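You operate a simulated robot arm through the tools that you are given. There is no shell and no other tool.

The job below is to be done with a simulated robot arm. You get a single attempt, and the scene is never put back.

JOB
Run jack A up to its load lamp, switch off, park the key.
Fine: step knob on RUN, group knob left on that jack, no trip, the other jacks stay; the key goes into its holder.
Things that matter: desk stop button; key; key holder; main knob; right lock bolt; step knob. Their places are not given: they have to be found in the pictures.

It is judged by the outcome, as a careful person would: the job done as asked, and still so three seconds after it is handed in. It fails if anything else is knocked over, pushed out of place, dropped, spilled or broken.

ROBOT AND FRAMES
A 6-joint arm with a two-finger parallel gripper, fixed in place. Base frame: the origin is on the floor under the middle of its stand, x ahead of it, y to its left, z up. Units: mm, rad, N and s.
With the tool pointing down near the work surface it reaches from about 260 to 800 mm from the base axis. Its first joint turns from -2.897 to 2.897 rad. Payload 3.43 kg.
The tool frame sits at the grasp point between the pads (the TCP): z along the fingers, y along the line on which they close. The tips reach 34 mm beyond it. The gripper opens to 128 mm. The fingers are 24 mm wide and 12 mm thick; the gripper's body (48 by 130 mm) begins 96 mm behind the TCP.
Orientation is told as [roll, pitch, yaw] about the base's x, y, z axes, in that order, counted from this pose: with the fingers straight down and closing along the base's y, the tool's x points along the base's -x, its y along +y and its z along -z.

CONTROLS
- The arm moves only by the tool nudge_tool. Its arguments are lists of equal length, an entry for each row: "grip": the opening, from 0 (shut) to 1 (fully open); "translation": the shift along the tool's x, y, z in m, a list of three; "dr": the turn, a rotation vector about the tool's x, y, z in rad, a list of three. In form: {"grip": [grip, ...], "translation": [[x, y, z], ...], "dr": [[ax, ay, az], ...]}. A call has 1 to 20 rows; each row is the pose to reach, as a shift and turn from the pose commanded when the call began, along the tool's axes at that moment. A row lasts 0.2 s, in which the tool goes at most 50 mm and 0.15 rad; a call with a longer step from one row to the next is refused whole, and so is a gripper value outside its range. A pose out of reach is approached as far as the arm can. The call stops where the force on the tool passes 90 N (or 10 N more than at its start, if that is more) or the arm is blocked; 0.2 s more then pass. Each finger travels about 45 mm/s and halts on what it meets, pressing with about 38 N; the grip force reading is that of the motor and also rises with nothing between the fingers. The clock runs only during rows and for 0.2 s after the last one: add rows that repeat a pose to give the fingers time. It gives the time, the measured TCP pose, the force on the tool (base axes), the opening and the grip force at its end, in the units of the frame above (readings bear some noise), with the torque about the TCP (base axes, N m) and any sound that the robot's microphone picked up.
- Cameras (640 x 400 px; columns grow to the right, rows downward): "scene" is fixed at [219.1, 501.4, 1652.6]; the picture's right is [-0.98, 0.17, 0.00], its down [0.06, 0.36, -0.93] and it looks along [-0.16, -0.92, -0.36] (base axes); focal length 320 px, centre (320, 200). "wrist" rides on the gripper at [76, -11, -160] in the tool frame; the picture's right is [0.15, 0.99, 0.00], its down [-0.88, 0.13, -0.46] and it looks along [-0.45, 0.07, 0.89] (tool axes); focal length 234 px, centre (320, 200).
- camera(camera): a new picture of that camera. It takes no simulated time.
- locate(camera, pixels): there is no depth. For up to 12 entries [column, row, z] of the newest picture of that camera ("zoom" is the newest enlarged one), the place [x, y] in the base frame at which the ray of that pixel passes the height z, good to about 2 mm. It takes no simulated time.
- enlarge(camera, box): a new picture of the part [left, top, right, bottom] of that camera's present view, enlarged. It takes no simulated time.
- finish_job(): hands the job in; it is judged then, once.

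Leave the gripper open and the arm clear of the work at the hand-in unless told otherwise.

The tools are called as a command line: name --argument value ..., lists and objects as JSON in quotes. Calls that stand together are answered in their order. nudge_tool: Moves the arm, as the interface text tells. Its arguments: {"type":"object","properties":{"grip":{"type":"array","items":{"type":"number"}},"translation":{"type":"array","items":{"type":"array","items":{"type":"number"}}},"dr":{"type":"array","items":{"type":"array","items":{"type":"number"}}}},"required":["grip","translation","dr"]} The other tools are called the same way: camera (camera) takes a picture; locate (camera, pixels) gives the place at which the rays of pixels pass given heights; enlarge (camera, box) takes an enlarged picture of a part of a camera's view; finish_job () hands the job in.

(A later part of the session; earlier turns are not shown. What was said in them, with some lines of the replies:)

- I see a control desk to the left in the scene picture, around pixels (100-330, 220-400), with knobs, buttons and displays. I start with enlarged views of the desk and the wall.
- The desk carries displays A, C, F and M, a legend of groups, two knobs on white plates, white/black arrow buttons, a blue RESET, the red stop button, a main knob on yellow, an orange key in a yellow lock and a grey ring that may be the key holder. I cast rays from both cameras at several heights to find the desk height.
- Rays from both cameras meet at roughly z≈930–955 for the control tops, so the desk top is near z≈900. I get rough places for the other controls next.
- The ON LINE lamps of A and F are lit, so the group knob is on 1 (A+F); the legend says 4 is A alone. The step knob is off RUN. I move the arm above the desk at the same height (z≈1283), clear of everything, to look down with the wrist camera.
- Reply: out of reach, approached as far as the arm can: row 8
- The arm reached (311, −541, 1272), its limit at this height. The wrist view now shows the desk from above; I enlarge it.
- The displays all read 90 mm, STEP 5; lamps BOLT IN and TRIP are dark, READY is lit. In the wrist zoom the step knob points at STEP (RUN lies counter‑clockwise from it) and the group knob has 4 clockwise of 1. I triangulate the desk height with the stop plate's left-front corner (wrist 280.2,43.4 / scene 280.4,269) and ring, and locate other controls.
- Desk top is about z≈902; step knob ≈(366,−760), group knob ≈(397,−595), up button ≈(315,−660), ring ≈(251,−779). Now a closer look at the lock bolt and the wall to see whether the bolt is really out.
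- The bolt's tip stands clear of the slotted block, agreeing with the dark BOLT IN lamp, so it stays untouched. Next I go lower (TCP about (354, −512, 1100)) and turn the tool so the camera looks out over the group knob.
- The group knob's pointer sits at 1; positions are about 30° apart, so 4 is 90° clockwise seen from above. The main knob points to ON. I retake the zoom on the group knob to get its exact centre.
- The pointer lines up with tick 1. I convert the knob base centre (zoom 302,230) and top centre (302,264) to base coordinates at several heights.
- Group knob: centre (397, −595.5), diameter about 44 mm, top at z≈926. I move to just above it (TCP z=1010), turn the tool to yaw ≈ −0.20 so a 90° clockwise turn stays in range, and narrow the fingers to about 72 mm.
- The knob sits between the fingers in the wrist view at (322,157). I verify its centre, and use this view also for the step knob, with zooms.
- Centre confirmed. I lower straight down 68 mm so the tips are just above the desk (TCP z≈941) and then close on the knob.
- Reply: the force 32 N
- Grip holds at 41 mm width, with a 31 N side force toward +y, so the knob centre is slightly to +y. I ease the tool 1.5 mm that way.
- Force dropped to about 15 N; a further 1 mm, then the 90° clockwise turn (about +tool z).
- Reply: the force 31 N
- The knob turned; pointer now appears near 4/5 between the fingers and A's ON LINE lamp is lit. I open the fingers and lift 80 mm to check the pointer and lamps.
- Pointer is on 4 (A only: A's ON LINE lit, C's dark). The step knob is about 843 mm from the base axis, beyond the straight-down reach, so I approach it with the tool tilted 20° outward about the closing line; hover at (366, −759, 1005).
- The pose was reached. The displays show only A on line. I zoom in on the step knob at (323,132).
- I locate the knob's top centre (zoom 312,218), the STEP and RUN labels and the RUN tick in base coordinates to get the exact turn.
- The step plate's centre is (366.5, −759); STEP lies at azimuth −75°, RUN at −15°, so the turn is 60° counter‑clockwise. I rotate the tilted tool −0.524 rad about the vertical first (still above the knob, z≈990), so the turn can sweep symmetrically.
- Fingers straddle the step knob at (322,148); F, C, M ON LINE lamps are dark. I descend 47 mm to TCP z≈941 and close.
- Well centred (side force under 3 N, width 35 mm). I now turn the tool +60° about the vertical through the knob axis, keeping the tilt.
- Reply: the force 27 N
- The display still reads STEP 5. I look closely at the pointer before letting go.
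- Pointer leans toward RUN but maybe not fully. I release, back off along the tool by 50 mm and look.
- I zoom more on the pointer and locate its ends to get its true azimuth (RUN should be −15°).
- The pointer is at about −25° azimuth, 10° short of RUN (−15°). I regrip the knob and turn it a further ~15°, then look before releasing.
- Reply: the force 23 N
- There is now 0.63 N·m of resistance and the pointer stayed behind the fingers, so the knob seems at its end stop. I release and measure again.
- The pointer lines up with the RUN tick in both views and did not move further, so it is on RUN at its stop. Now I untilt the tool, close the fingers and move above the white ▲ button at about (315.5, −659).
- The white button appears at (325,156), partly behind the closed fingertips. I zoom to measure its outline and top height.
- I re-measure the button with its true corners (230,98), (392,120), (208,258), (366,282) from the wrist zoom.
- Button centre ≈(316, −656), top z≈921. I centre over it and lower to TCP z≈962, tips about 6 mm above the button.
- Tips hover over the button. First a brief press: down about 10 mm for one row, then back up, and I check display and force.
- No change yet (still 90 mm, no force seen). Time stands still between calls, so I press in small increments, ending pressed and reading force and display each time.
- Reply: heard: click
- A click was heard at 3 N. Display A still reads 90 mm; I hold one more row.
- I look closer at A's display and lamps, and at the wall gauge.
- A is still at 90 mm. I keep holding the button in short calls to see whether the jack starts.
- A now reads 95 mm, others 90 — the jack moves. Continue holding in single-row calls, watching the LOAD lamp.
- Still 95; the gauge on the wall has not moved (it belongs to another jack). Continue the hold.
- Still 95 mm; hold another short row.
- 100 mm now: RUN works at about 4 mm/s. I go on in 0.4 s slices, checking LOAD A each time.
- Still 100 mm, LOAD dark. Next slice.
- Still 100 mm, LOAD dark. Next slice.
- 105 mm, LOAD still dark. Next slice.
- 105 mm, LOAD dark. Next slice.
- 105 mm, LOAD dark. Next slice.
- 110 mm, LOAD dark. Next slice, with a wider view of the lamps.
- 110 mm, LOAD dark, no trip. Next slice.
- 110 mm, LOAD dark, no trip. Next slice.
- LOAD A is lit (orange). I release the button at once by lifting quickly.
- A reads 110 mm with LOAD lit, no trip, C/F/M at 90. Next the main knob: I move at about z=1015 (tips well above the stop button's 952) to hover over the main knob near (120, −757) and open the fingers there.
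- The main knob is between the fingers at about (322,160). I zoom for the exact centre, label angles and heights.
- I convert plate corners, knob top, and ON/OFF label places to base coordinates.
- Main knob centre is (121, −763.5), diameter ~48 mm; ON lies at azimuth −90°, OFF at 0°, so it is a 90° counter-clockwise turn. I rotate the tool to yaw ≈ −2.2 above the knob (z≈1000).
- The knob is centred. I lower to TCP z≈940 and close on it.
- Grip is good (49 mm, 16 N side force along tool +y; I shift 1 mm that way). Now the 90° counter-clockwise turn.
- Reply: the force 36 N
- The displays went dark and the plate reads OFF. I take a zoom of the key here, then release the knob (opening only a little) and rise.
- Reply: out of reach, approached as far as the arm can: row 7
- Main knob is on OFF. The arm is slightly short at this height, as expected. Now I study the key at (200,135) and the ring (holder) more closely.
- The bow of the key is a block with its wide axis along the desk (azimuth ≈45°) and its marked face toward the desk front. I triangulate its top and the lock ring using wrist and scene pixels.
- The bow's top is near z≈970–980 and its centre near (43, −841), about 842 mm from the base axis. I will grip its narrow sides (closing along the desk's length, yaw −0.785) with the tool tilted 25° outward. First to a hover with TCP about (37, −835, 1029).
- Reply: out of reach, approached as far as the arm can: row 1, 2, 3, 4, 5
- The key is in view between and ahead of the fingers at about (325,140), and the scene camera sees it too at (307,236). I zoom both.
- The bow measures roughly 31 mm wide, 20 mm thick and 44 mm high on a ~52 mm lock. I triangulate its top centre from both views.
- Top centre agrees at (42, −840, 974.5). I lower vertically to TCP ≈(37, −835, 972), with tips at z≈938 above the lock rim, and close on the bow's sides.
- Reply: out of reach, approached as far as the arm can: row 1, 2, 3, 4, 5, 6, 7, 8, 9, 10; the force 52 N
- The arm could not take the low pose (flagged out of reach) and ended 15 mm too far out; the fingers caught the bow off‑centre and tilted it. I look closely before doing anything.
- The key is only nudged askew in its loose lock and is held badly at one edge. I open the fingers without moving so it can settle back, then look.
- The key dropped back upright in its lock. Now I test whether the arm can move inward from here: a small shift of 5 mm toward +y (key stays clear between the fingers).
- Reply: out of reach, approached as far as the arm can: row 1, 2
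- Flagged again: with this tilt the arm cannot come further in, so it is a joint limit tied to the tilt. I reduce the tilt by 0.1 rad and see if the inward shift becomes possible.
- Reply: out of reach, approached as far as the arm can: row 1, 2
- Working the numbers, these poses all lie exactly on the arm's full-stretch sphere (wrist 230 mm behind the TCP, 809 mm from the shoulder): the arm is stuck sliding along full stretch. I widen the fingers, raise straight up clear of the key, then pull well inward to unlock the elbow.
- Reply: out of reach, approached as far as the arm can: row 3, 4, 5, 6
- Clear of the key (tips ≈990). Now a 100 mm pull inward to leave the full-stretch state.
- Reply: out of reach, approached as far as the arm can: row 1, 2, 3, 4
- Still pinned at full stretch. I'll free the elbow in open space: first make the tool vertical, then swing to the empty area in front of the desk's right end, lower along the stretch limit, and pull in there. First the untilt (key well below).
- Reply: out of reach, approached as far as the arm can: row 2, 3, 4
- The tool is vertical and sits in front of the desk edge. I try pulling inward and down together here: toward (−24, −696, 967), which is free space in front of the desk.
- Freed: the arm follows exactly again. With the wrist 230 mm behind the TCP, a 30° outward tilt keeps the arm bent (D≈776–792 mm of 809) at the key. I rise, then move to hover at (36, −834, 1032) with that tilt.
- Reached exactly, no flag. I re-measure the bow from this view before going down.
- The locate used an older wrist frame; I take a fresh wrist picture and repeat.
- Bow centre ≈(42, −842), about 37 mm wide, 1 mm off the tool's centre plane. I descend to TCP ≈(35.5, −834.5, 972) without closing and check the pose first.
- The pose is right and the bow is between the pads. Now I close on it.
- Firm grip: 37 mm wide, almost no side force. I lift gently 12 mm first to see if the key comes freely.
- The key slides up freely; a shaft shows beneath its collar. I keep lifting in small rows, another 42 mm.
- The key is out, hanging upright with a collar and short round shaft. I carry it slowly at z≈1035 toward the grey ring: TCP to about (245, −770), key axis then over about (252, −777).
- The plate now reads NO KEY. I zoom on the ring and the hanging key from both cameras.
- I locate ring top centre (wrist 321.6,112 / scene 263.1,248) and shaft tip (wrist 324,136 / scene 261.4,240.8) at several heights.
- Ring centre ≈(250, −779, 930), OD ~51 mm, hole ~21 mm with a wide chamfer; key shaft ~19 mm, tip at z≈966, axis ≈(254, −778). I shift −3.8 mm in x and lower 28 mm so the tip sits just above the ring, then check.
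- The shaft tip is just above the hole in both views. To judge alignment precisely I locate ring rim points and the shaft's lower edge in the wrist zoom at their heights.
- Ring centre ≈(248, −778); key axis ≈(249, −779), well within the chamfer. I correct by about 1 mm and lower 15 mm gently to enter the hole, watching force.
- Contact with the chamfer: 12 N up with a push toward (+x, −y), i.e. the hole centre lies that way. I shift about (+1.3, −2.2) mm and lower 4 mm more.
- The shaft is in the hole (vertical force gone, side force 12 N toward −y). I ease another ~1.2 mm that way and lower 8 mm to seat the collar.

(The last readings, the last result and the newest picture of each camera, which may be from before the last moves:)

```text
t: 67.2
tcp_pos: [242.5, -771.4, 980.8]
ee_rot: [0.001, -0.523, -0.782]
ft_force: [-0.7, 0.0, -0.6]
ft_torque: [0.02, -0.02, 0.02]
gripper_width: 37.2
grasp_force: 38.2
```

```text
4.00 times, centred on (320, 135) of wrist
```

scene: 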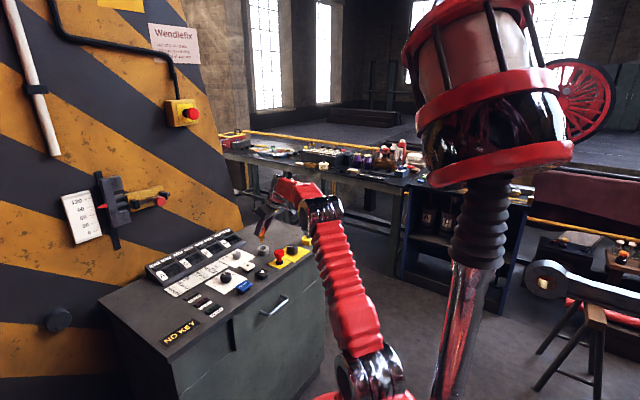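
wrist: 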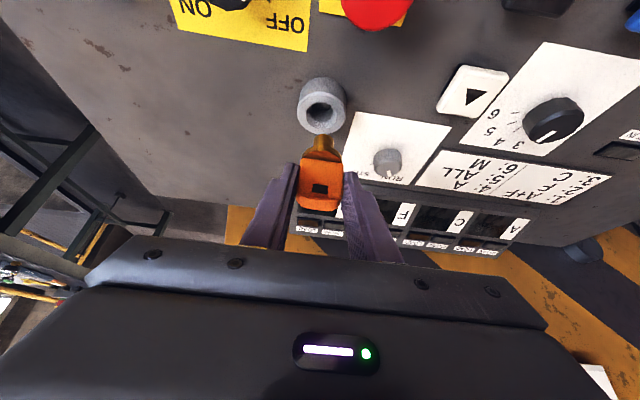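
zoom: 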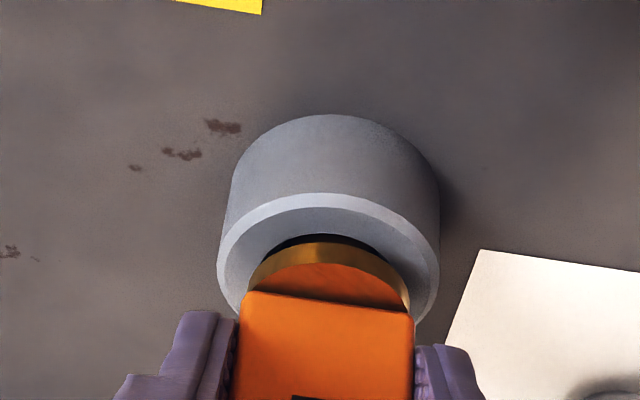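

Forces are near zero; well aligned. I lower 4 mm more in 1–2 mm rows.

nudge_tool --grip '[0.15, 0.15, 0.15]' --translation '[[0.0008, 0, 0.0013], [0.0015, 0, 0.0026], [0.002, 0, 0.0035]]' --dr '[[0, 0, 0], [0, 0, 0], [0, 0, 0]]'

enlarge --camera "scene" --box '[245, 220, 285, 260]'

```text
t: 68.0
tcp_pos: [242.8, -772.6, 977.1]
ee_rot: [-0.001, -0.524, -0.781]
ft_force: [0.0, 0.3, -0.4]
ft_torque: [0.02, 0.03, -0.01]
gripper_width: 36.9
grasp_force: 37.9
```

```text
10.00 times, centred on (265, 240) of scene
```

zoom: 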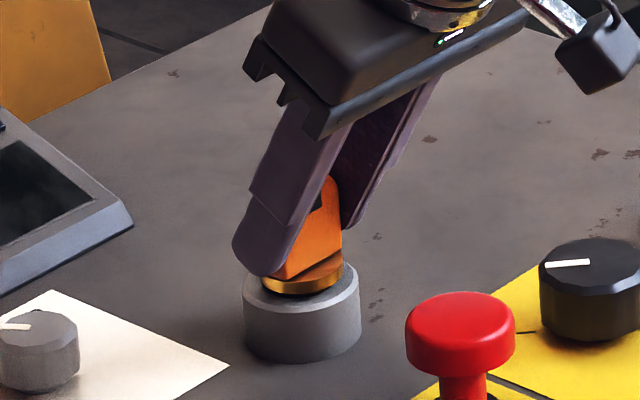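

No contact yet. Continue lowering by 2 mm steps until I feel the seat.

nudge_tool --grip '[0.15, 0.15]' --translation '[[0.0005, 0, 0.0009], [0.001, 0, 0.0017]]' --dr '[[0, 0, 0], [0, 0, 0]]'

enlarge --camera "wrist" --box '[280, 85, 360, 185]'

```text
t: 68.6
tcp_pos: [242.7, -773.0, 974.4]
ee_rot: [-0.003, -0.524, -0.781]
ft_force: [0.3, 0.3, -0.7]
ft_torque: [0.0, -0.02, 0.01]
gripper_width: 37.2
grasp_force: 38.2
```

```text
4.00 times, centred on (320, 135) of wrist
```

zoom: 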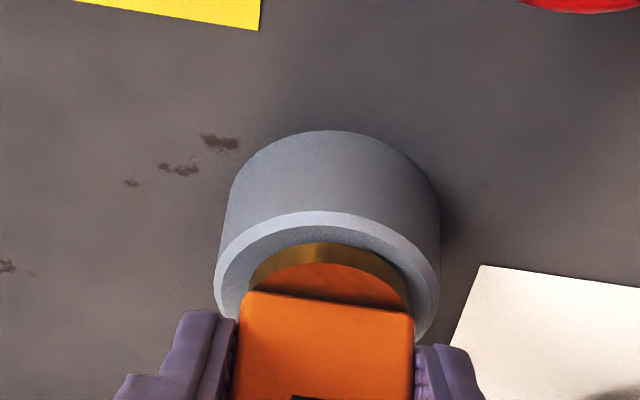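

Collar nearly at the ring's top; still no contact force. Another 2 mm.

nudge_tool --grip '[0.15, 0.15]' --translation '[[0.0005, 0, 0.0009], [0.001, 0, 0.0017]]' --dr '[[0, 0, 0], [0, 0, 0]]'

enlarge --camera "scene" --box '[245, 220, 285, 260]'

```text
t: 69.2
tcp_pos: [242.7, -772.7, 972.4]
ee_rot: [-0.001, -0.524, -0.783]
ft_force: [-0.7, 0.0, -0.8]
ft_torque: [-0.01, 0.0, -0.04]
gripper_width: 37.1
grasp_force: 38.2
```

```text
10.00 times, centred on (265, 240) of scene
```

zoom: 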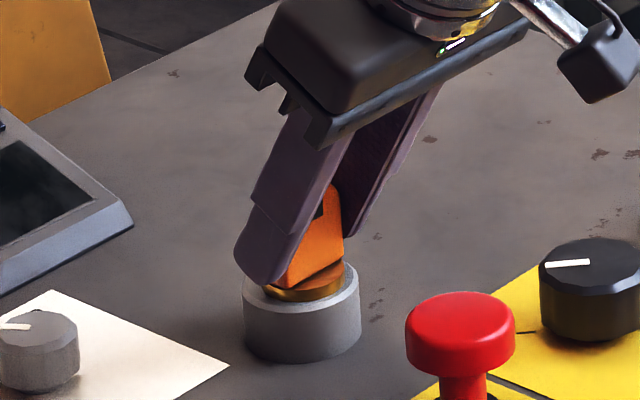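

Still free. One more millimetre at a time until the seat is felt.

nudge_tool --grip '[0.15, 0.15]' --translation '[[0.0005, 0, 0.0009], [0.001, 0, 0.0017]]' --dr '[[0, 0, 0], [0, 0, 0]]'

enlarge --camera "wrist" --box '[280, 85, 360, 185]'

enlarge --camera "scene" --box '[245, 225, 275, 255]'

```text
t: 69.8
tcp_pos: [243.8, -772.1, 972.1]
ee_rot: [-0.002, -0.526, -0.782]
ft_force: [-1.2, 2.1, 15.1]
ft_torque: [0.17, 0.12, -0.01]
gripper_width: 37.1
grasp_force: 38.5
```

```text
4.00 times, centred on (320, 135) of wrist
```

zoom: 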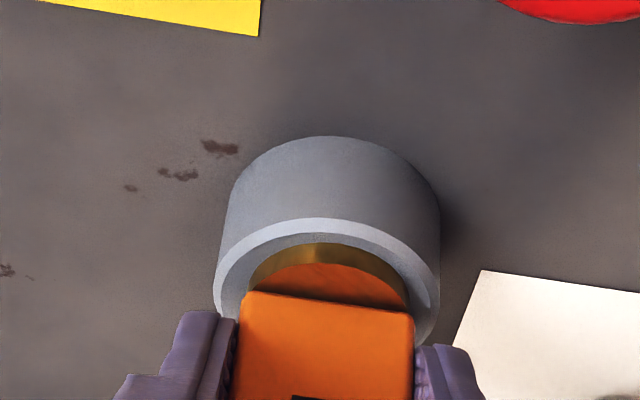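

```text
13.33 times, centred on (260, 240) of scene
```

zoom: 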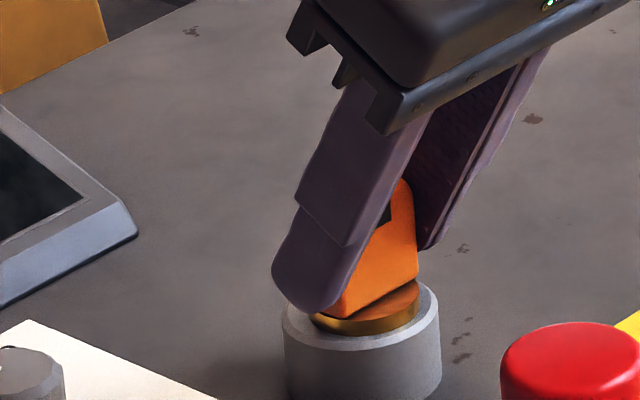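

Seated: 15 N upward at z≈972. I ease up 1 mm to relax, then open the fingers without moving.

nudge_tool --grip '[0.15, 0.3, 0.4, 0.5, 0.5]' --translation '[[-0.0004, 0, -0.0007], [-0.0004, 0, -0.0007], [-0.0004, 0, -0.0007], [-0.0004, 0, -0.0007], [-0.0004, 0, -0.0007]]' --dr '[[0, 0, 0], [0, 0, 0], [0, 0, 0], [0, 0, 0], [0, 0, 0]]'

enlarge --camera "wrist" --box '[260, 85, 380, 215]'

enlarge --camera "scene" --box '[245, 220, 285, 260]'

```text
t: 71.0
tcp_pos: [242.2, -772.4, 972.3]
ee_rot: [-0.001, -0.524, -0.782]
ft_force: [0.2, 0.1, -0.1]
ft_torque: [-0.01, 0.04, 0.0]
gripper_width: 63.8
grasp_force: 0.1
```

```text
3.08 times, centred on (320, 150) of wrist
```

zoom: 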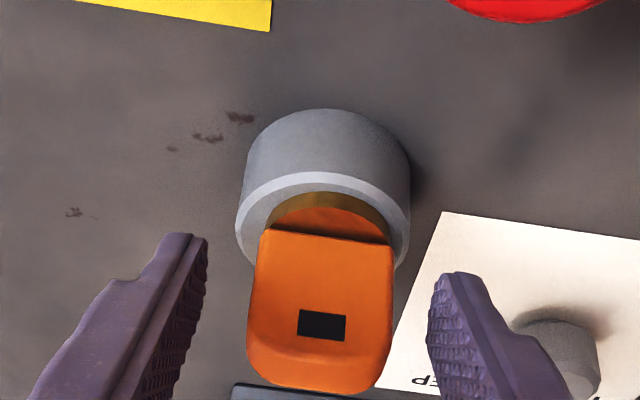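

```text
10.00 times, centred on (265, 240) of scene
```

zoom: 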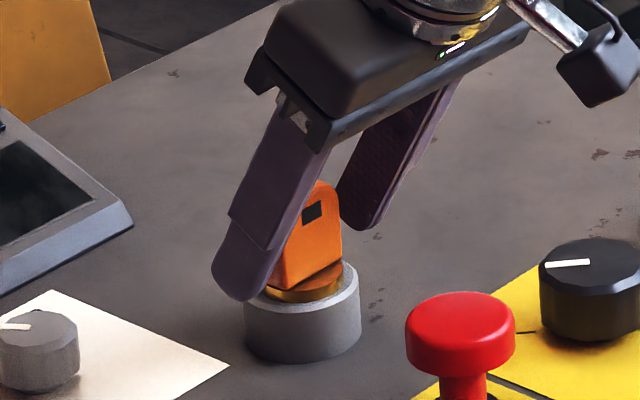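

The key stands upright in the ring. I widen slightly and rise 75 mm straight up, clear of the bow.

nudge_tool --grip '[0.6, 0.6, 0.6, 0.6, 0.6, 0.6]' --translation '[[0, 0, 0], [-0.003, 0, -0.0052], [-0.01, 0, -0.0173], [-0.0175, 0, -0.0303], [-0.0275, 0, -0.0476], [-0.0375, 0, -0.065]]' --dr '[[0, 0, 0], [0, 0, 0], [0, 0, 0], [0, 0, 0], [0, 0, 0], [0, 0, 0]]'

camera --camera "scene"

camera --camera "wrist"

enlarge --camera "scene" --box '[140, 220, 330, 350]'

```text
t: 72.4
tcp_pos: [244.9, -770.0, 1047.3]
ee_rot: [-0.001, -0.525, -0.783]
ft_force: [0.8, -0.1, 0.2]
ft_torque: [0.04, -0.02, 0.04]
gripper_width: 76.8
grasp_force: 0.1
```

```text
taken
```

scene: 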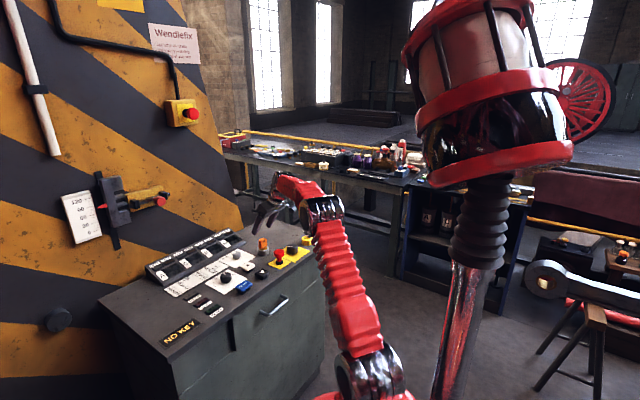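

```text
taken
```

wrist: 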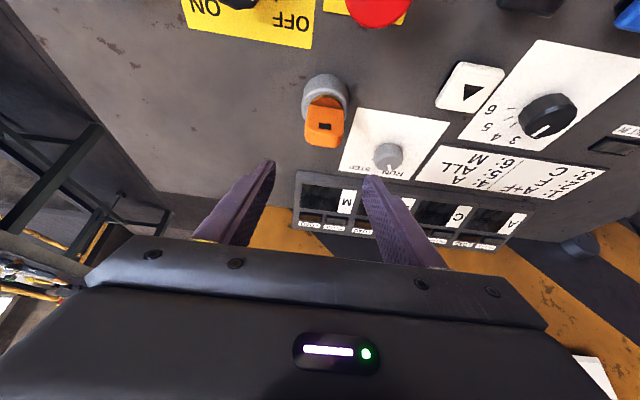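

```text
3.08 times, centred on (235, 285) of scene
```

zoom: 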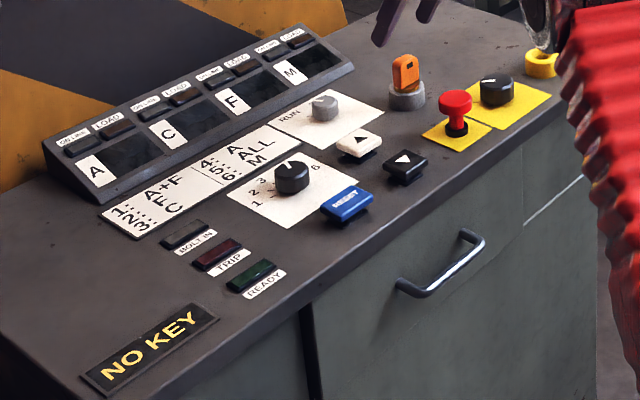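

The key is parked in its holder. I check the knobs with zooms, then back the arm off over the desk front at height, making the tool vertical.

enlarge --camera "wrist" --box '[280, 50, 460, 210]'

nudge_tool --grip '[0.6, 0.6, 0.6, 0.6, 0.6, 0.6, 0.7, 0.8, 0.9, 1.0, 1.0]' --translation '[[-0.006, 0, -0.0104], [0.021, 0.008, -0.038], [0.048, 0.0165, -0.066], [0.075, 0.025, -0.094], [0.102, 0.0335, -0.122], [0.13, 0.042, -0.15], [0.157, 0.05, -0.177], [0.185, 0.059, -0.204], [0.212, 0.067, -0.231], [0.239, 0.0754, -0.257], [0.239, 0.0754, -0.257]]' --dr '[[0, 0, 0], [0, 0.0, 0], [0, 0.08, 0], [0, 0.16, 0], [0, 0.24, 0], [0, 0.32, 0], [0, 0.4, 0], [0, 0.47, 0], [0, 0.524, 0], [0, 0.524, 0], [0, 0.524, 0]]'

camera --camera "scene"

camera --camera "wrist"

```text
2.50 times, centred on (370, 130) of wrist
```

zoom: 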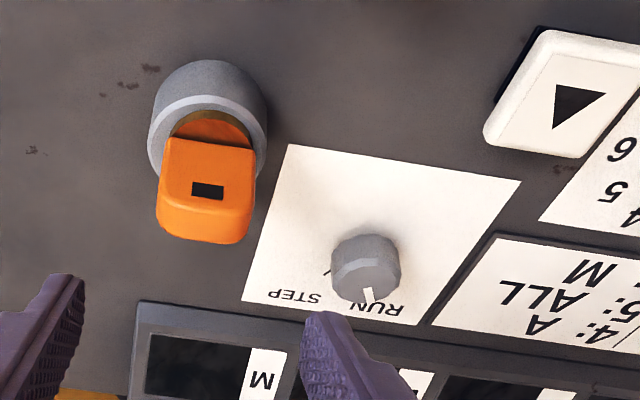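

```text
t: 74.8
tcp_pos: [57.3, -479.5, 1146.7]
ee_rot: [-0.002, -0.001, -0.781]
ft_force: [0.4, 1.1, -0.1]
ft_torque: [0.02, 0.01, -0.03]
gripper_width: 128.2
grasp_force: 0.0
```

```text
taken
```

scene: 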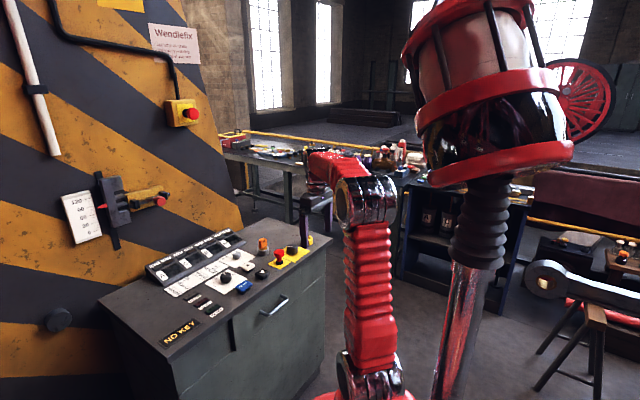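

```text
taken
```

wrist: 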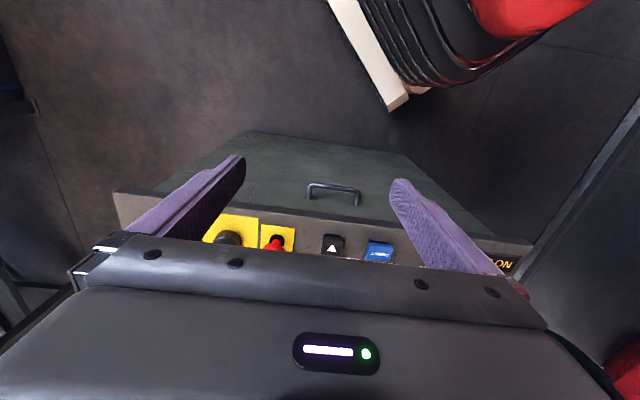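

The arm is clear with the gripper open. A last check of the desk: knobs, lamps, key and the wall bolt.

enlarge --camera "scene" --box '[205, 230, 275, 285]'

enlarge --camera "scene" --box '[250, 225, 330, 280]'

enlarge --camera "scene" --box '[50, 90, 210, 260]'

```text
7.27 times, centred on (240, 258) of scene
```

zoom: 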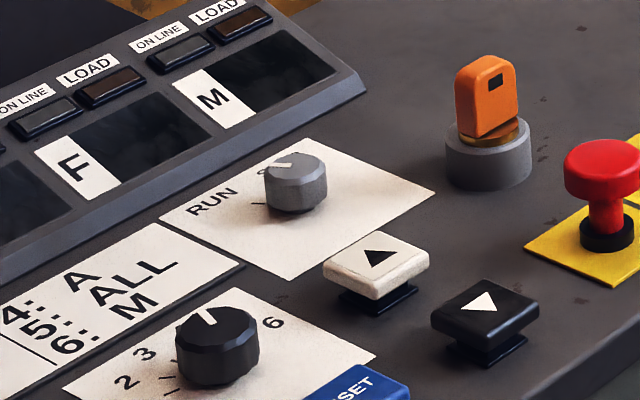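

```text
7.27 times, centred on (290, 252) of scene
```

zoom: 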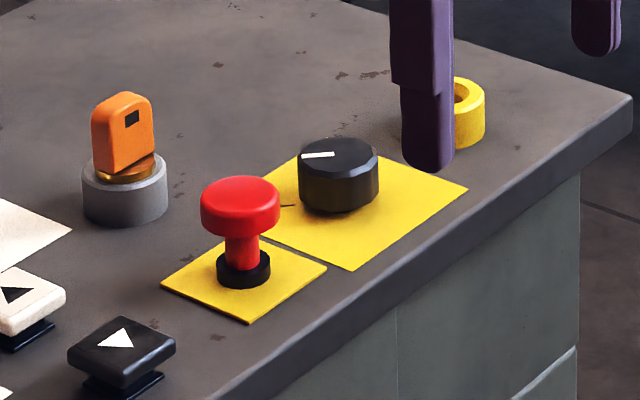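

```text
2.35 times, centred on (130, 175) of scene
```

zoom: 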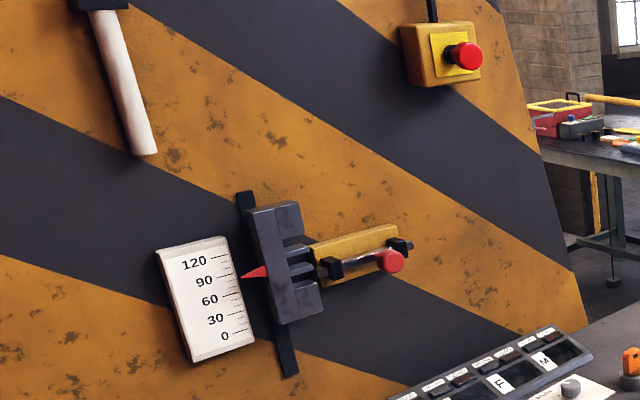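

Everything agrees. Jack A ran continuously from 90 to 110 mm with the button held, and I released it once its LOAD lamp lit. There was no trip, and C, F and M stayed at 90 mm. The step knob is on RUN, the group knob on 4 (A), and the main knob OFF. The key stands in its grey holder, and the stop button and lock bolt were left alone. The arm is clear with the gripper open, so I hand the job in.

finish_job

```text
The job is handed in.
```

I handed the job in with jack A up to its load lamp, the desk switched off and the key in its holder. I have not been told how it was judged.

- **Jack A:** it ran from 90 to 110 mm on one held press of the up button. I released the button as soon as its LOAD lamp lit.
- **Trip and other jacks:** the TRIP lamp stayed dark. C, F and M still read 90 mm when I switched off.
- **Knobs:** the step knob is on RUN, the group knob is on 4 (A only) and the main knob is OFF.
- **Key:** it stands upright in the grey ring on the desk, and the desk plate now reads NO KEY. My first grip on it was off-centre because the arm was at full stretch. It tilted the key in its lock, and the key dropped back upright when I let go. The second grip was clean.
- **Untouched:** the desk stop button and the right lock bolt were left alone. The bolt was already out, with the BOLT IN lamp dark.

The arm is back clear of the desk with the gripper open.
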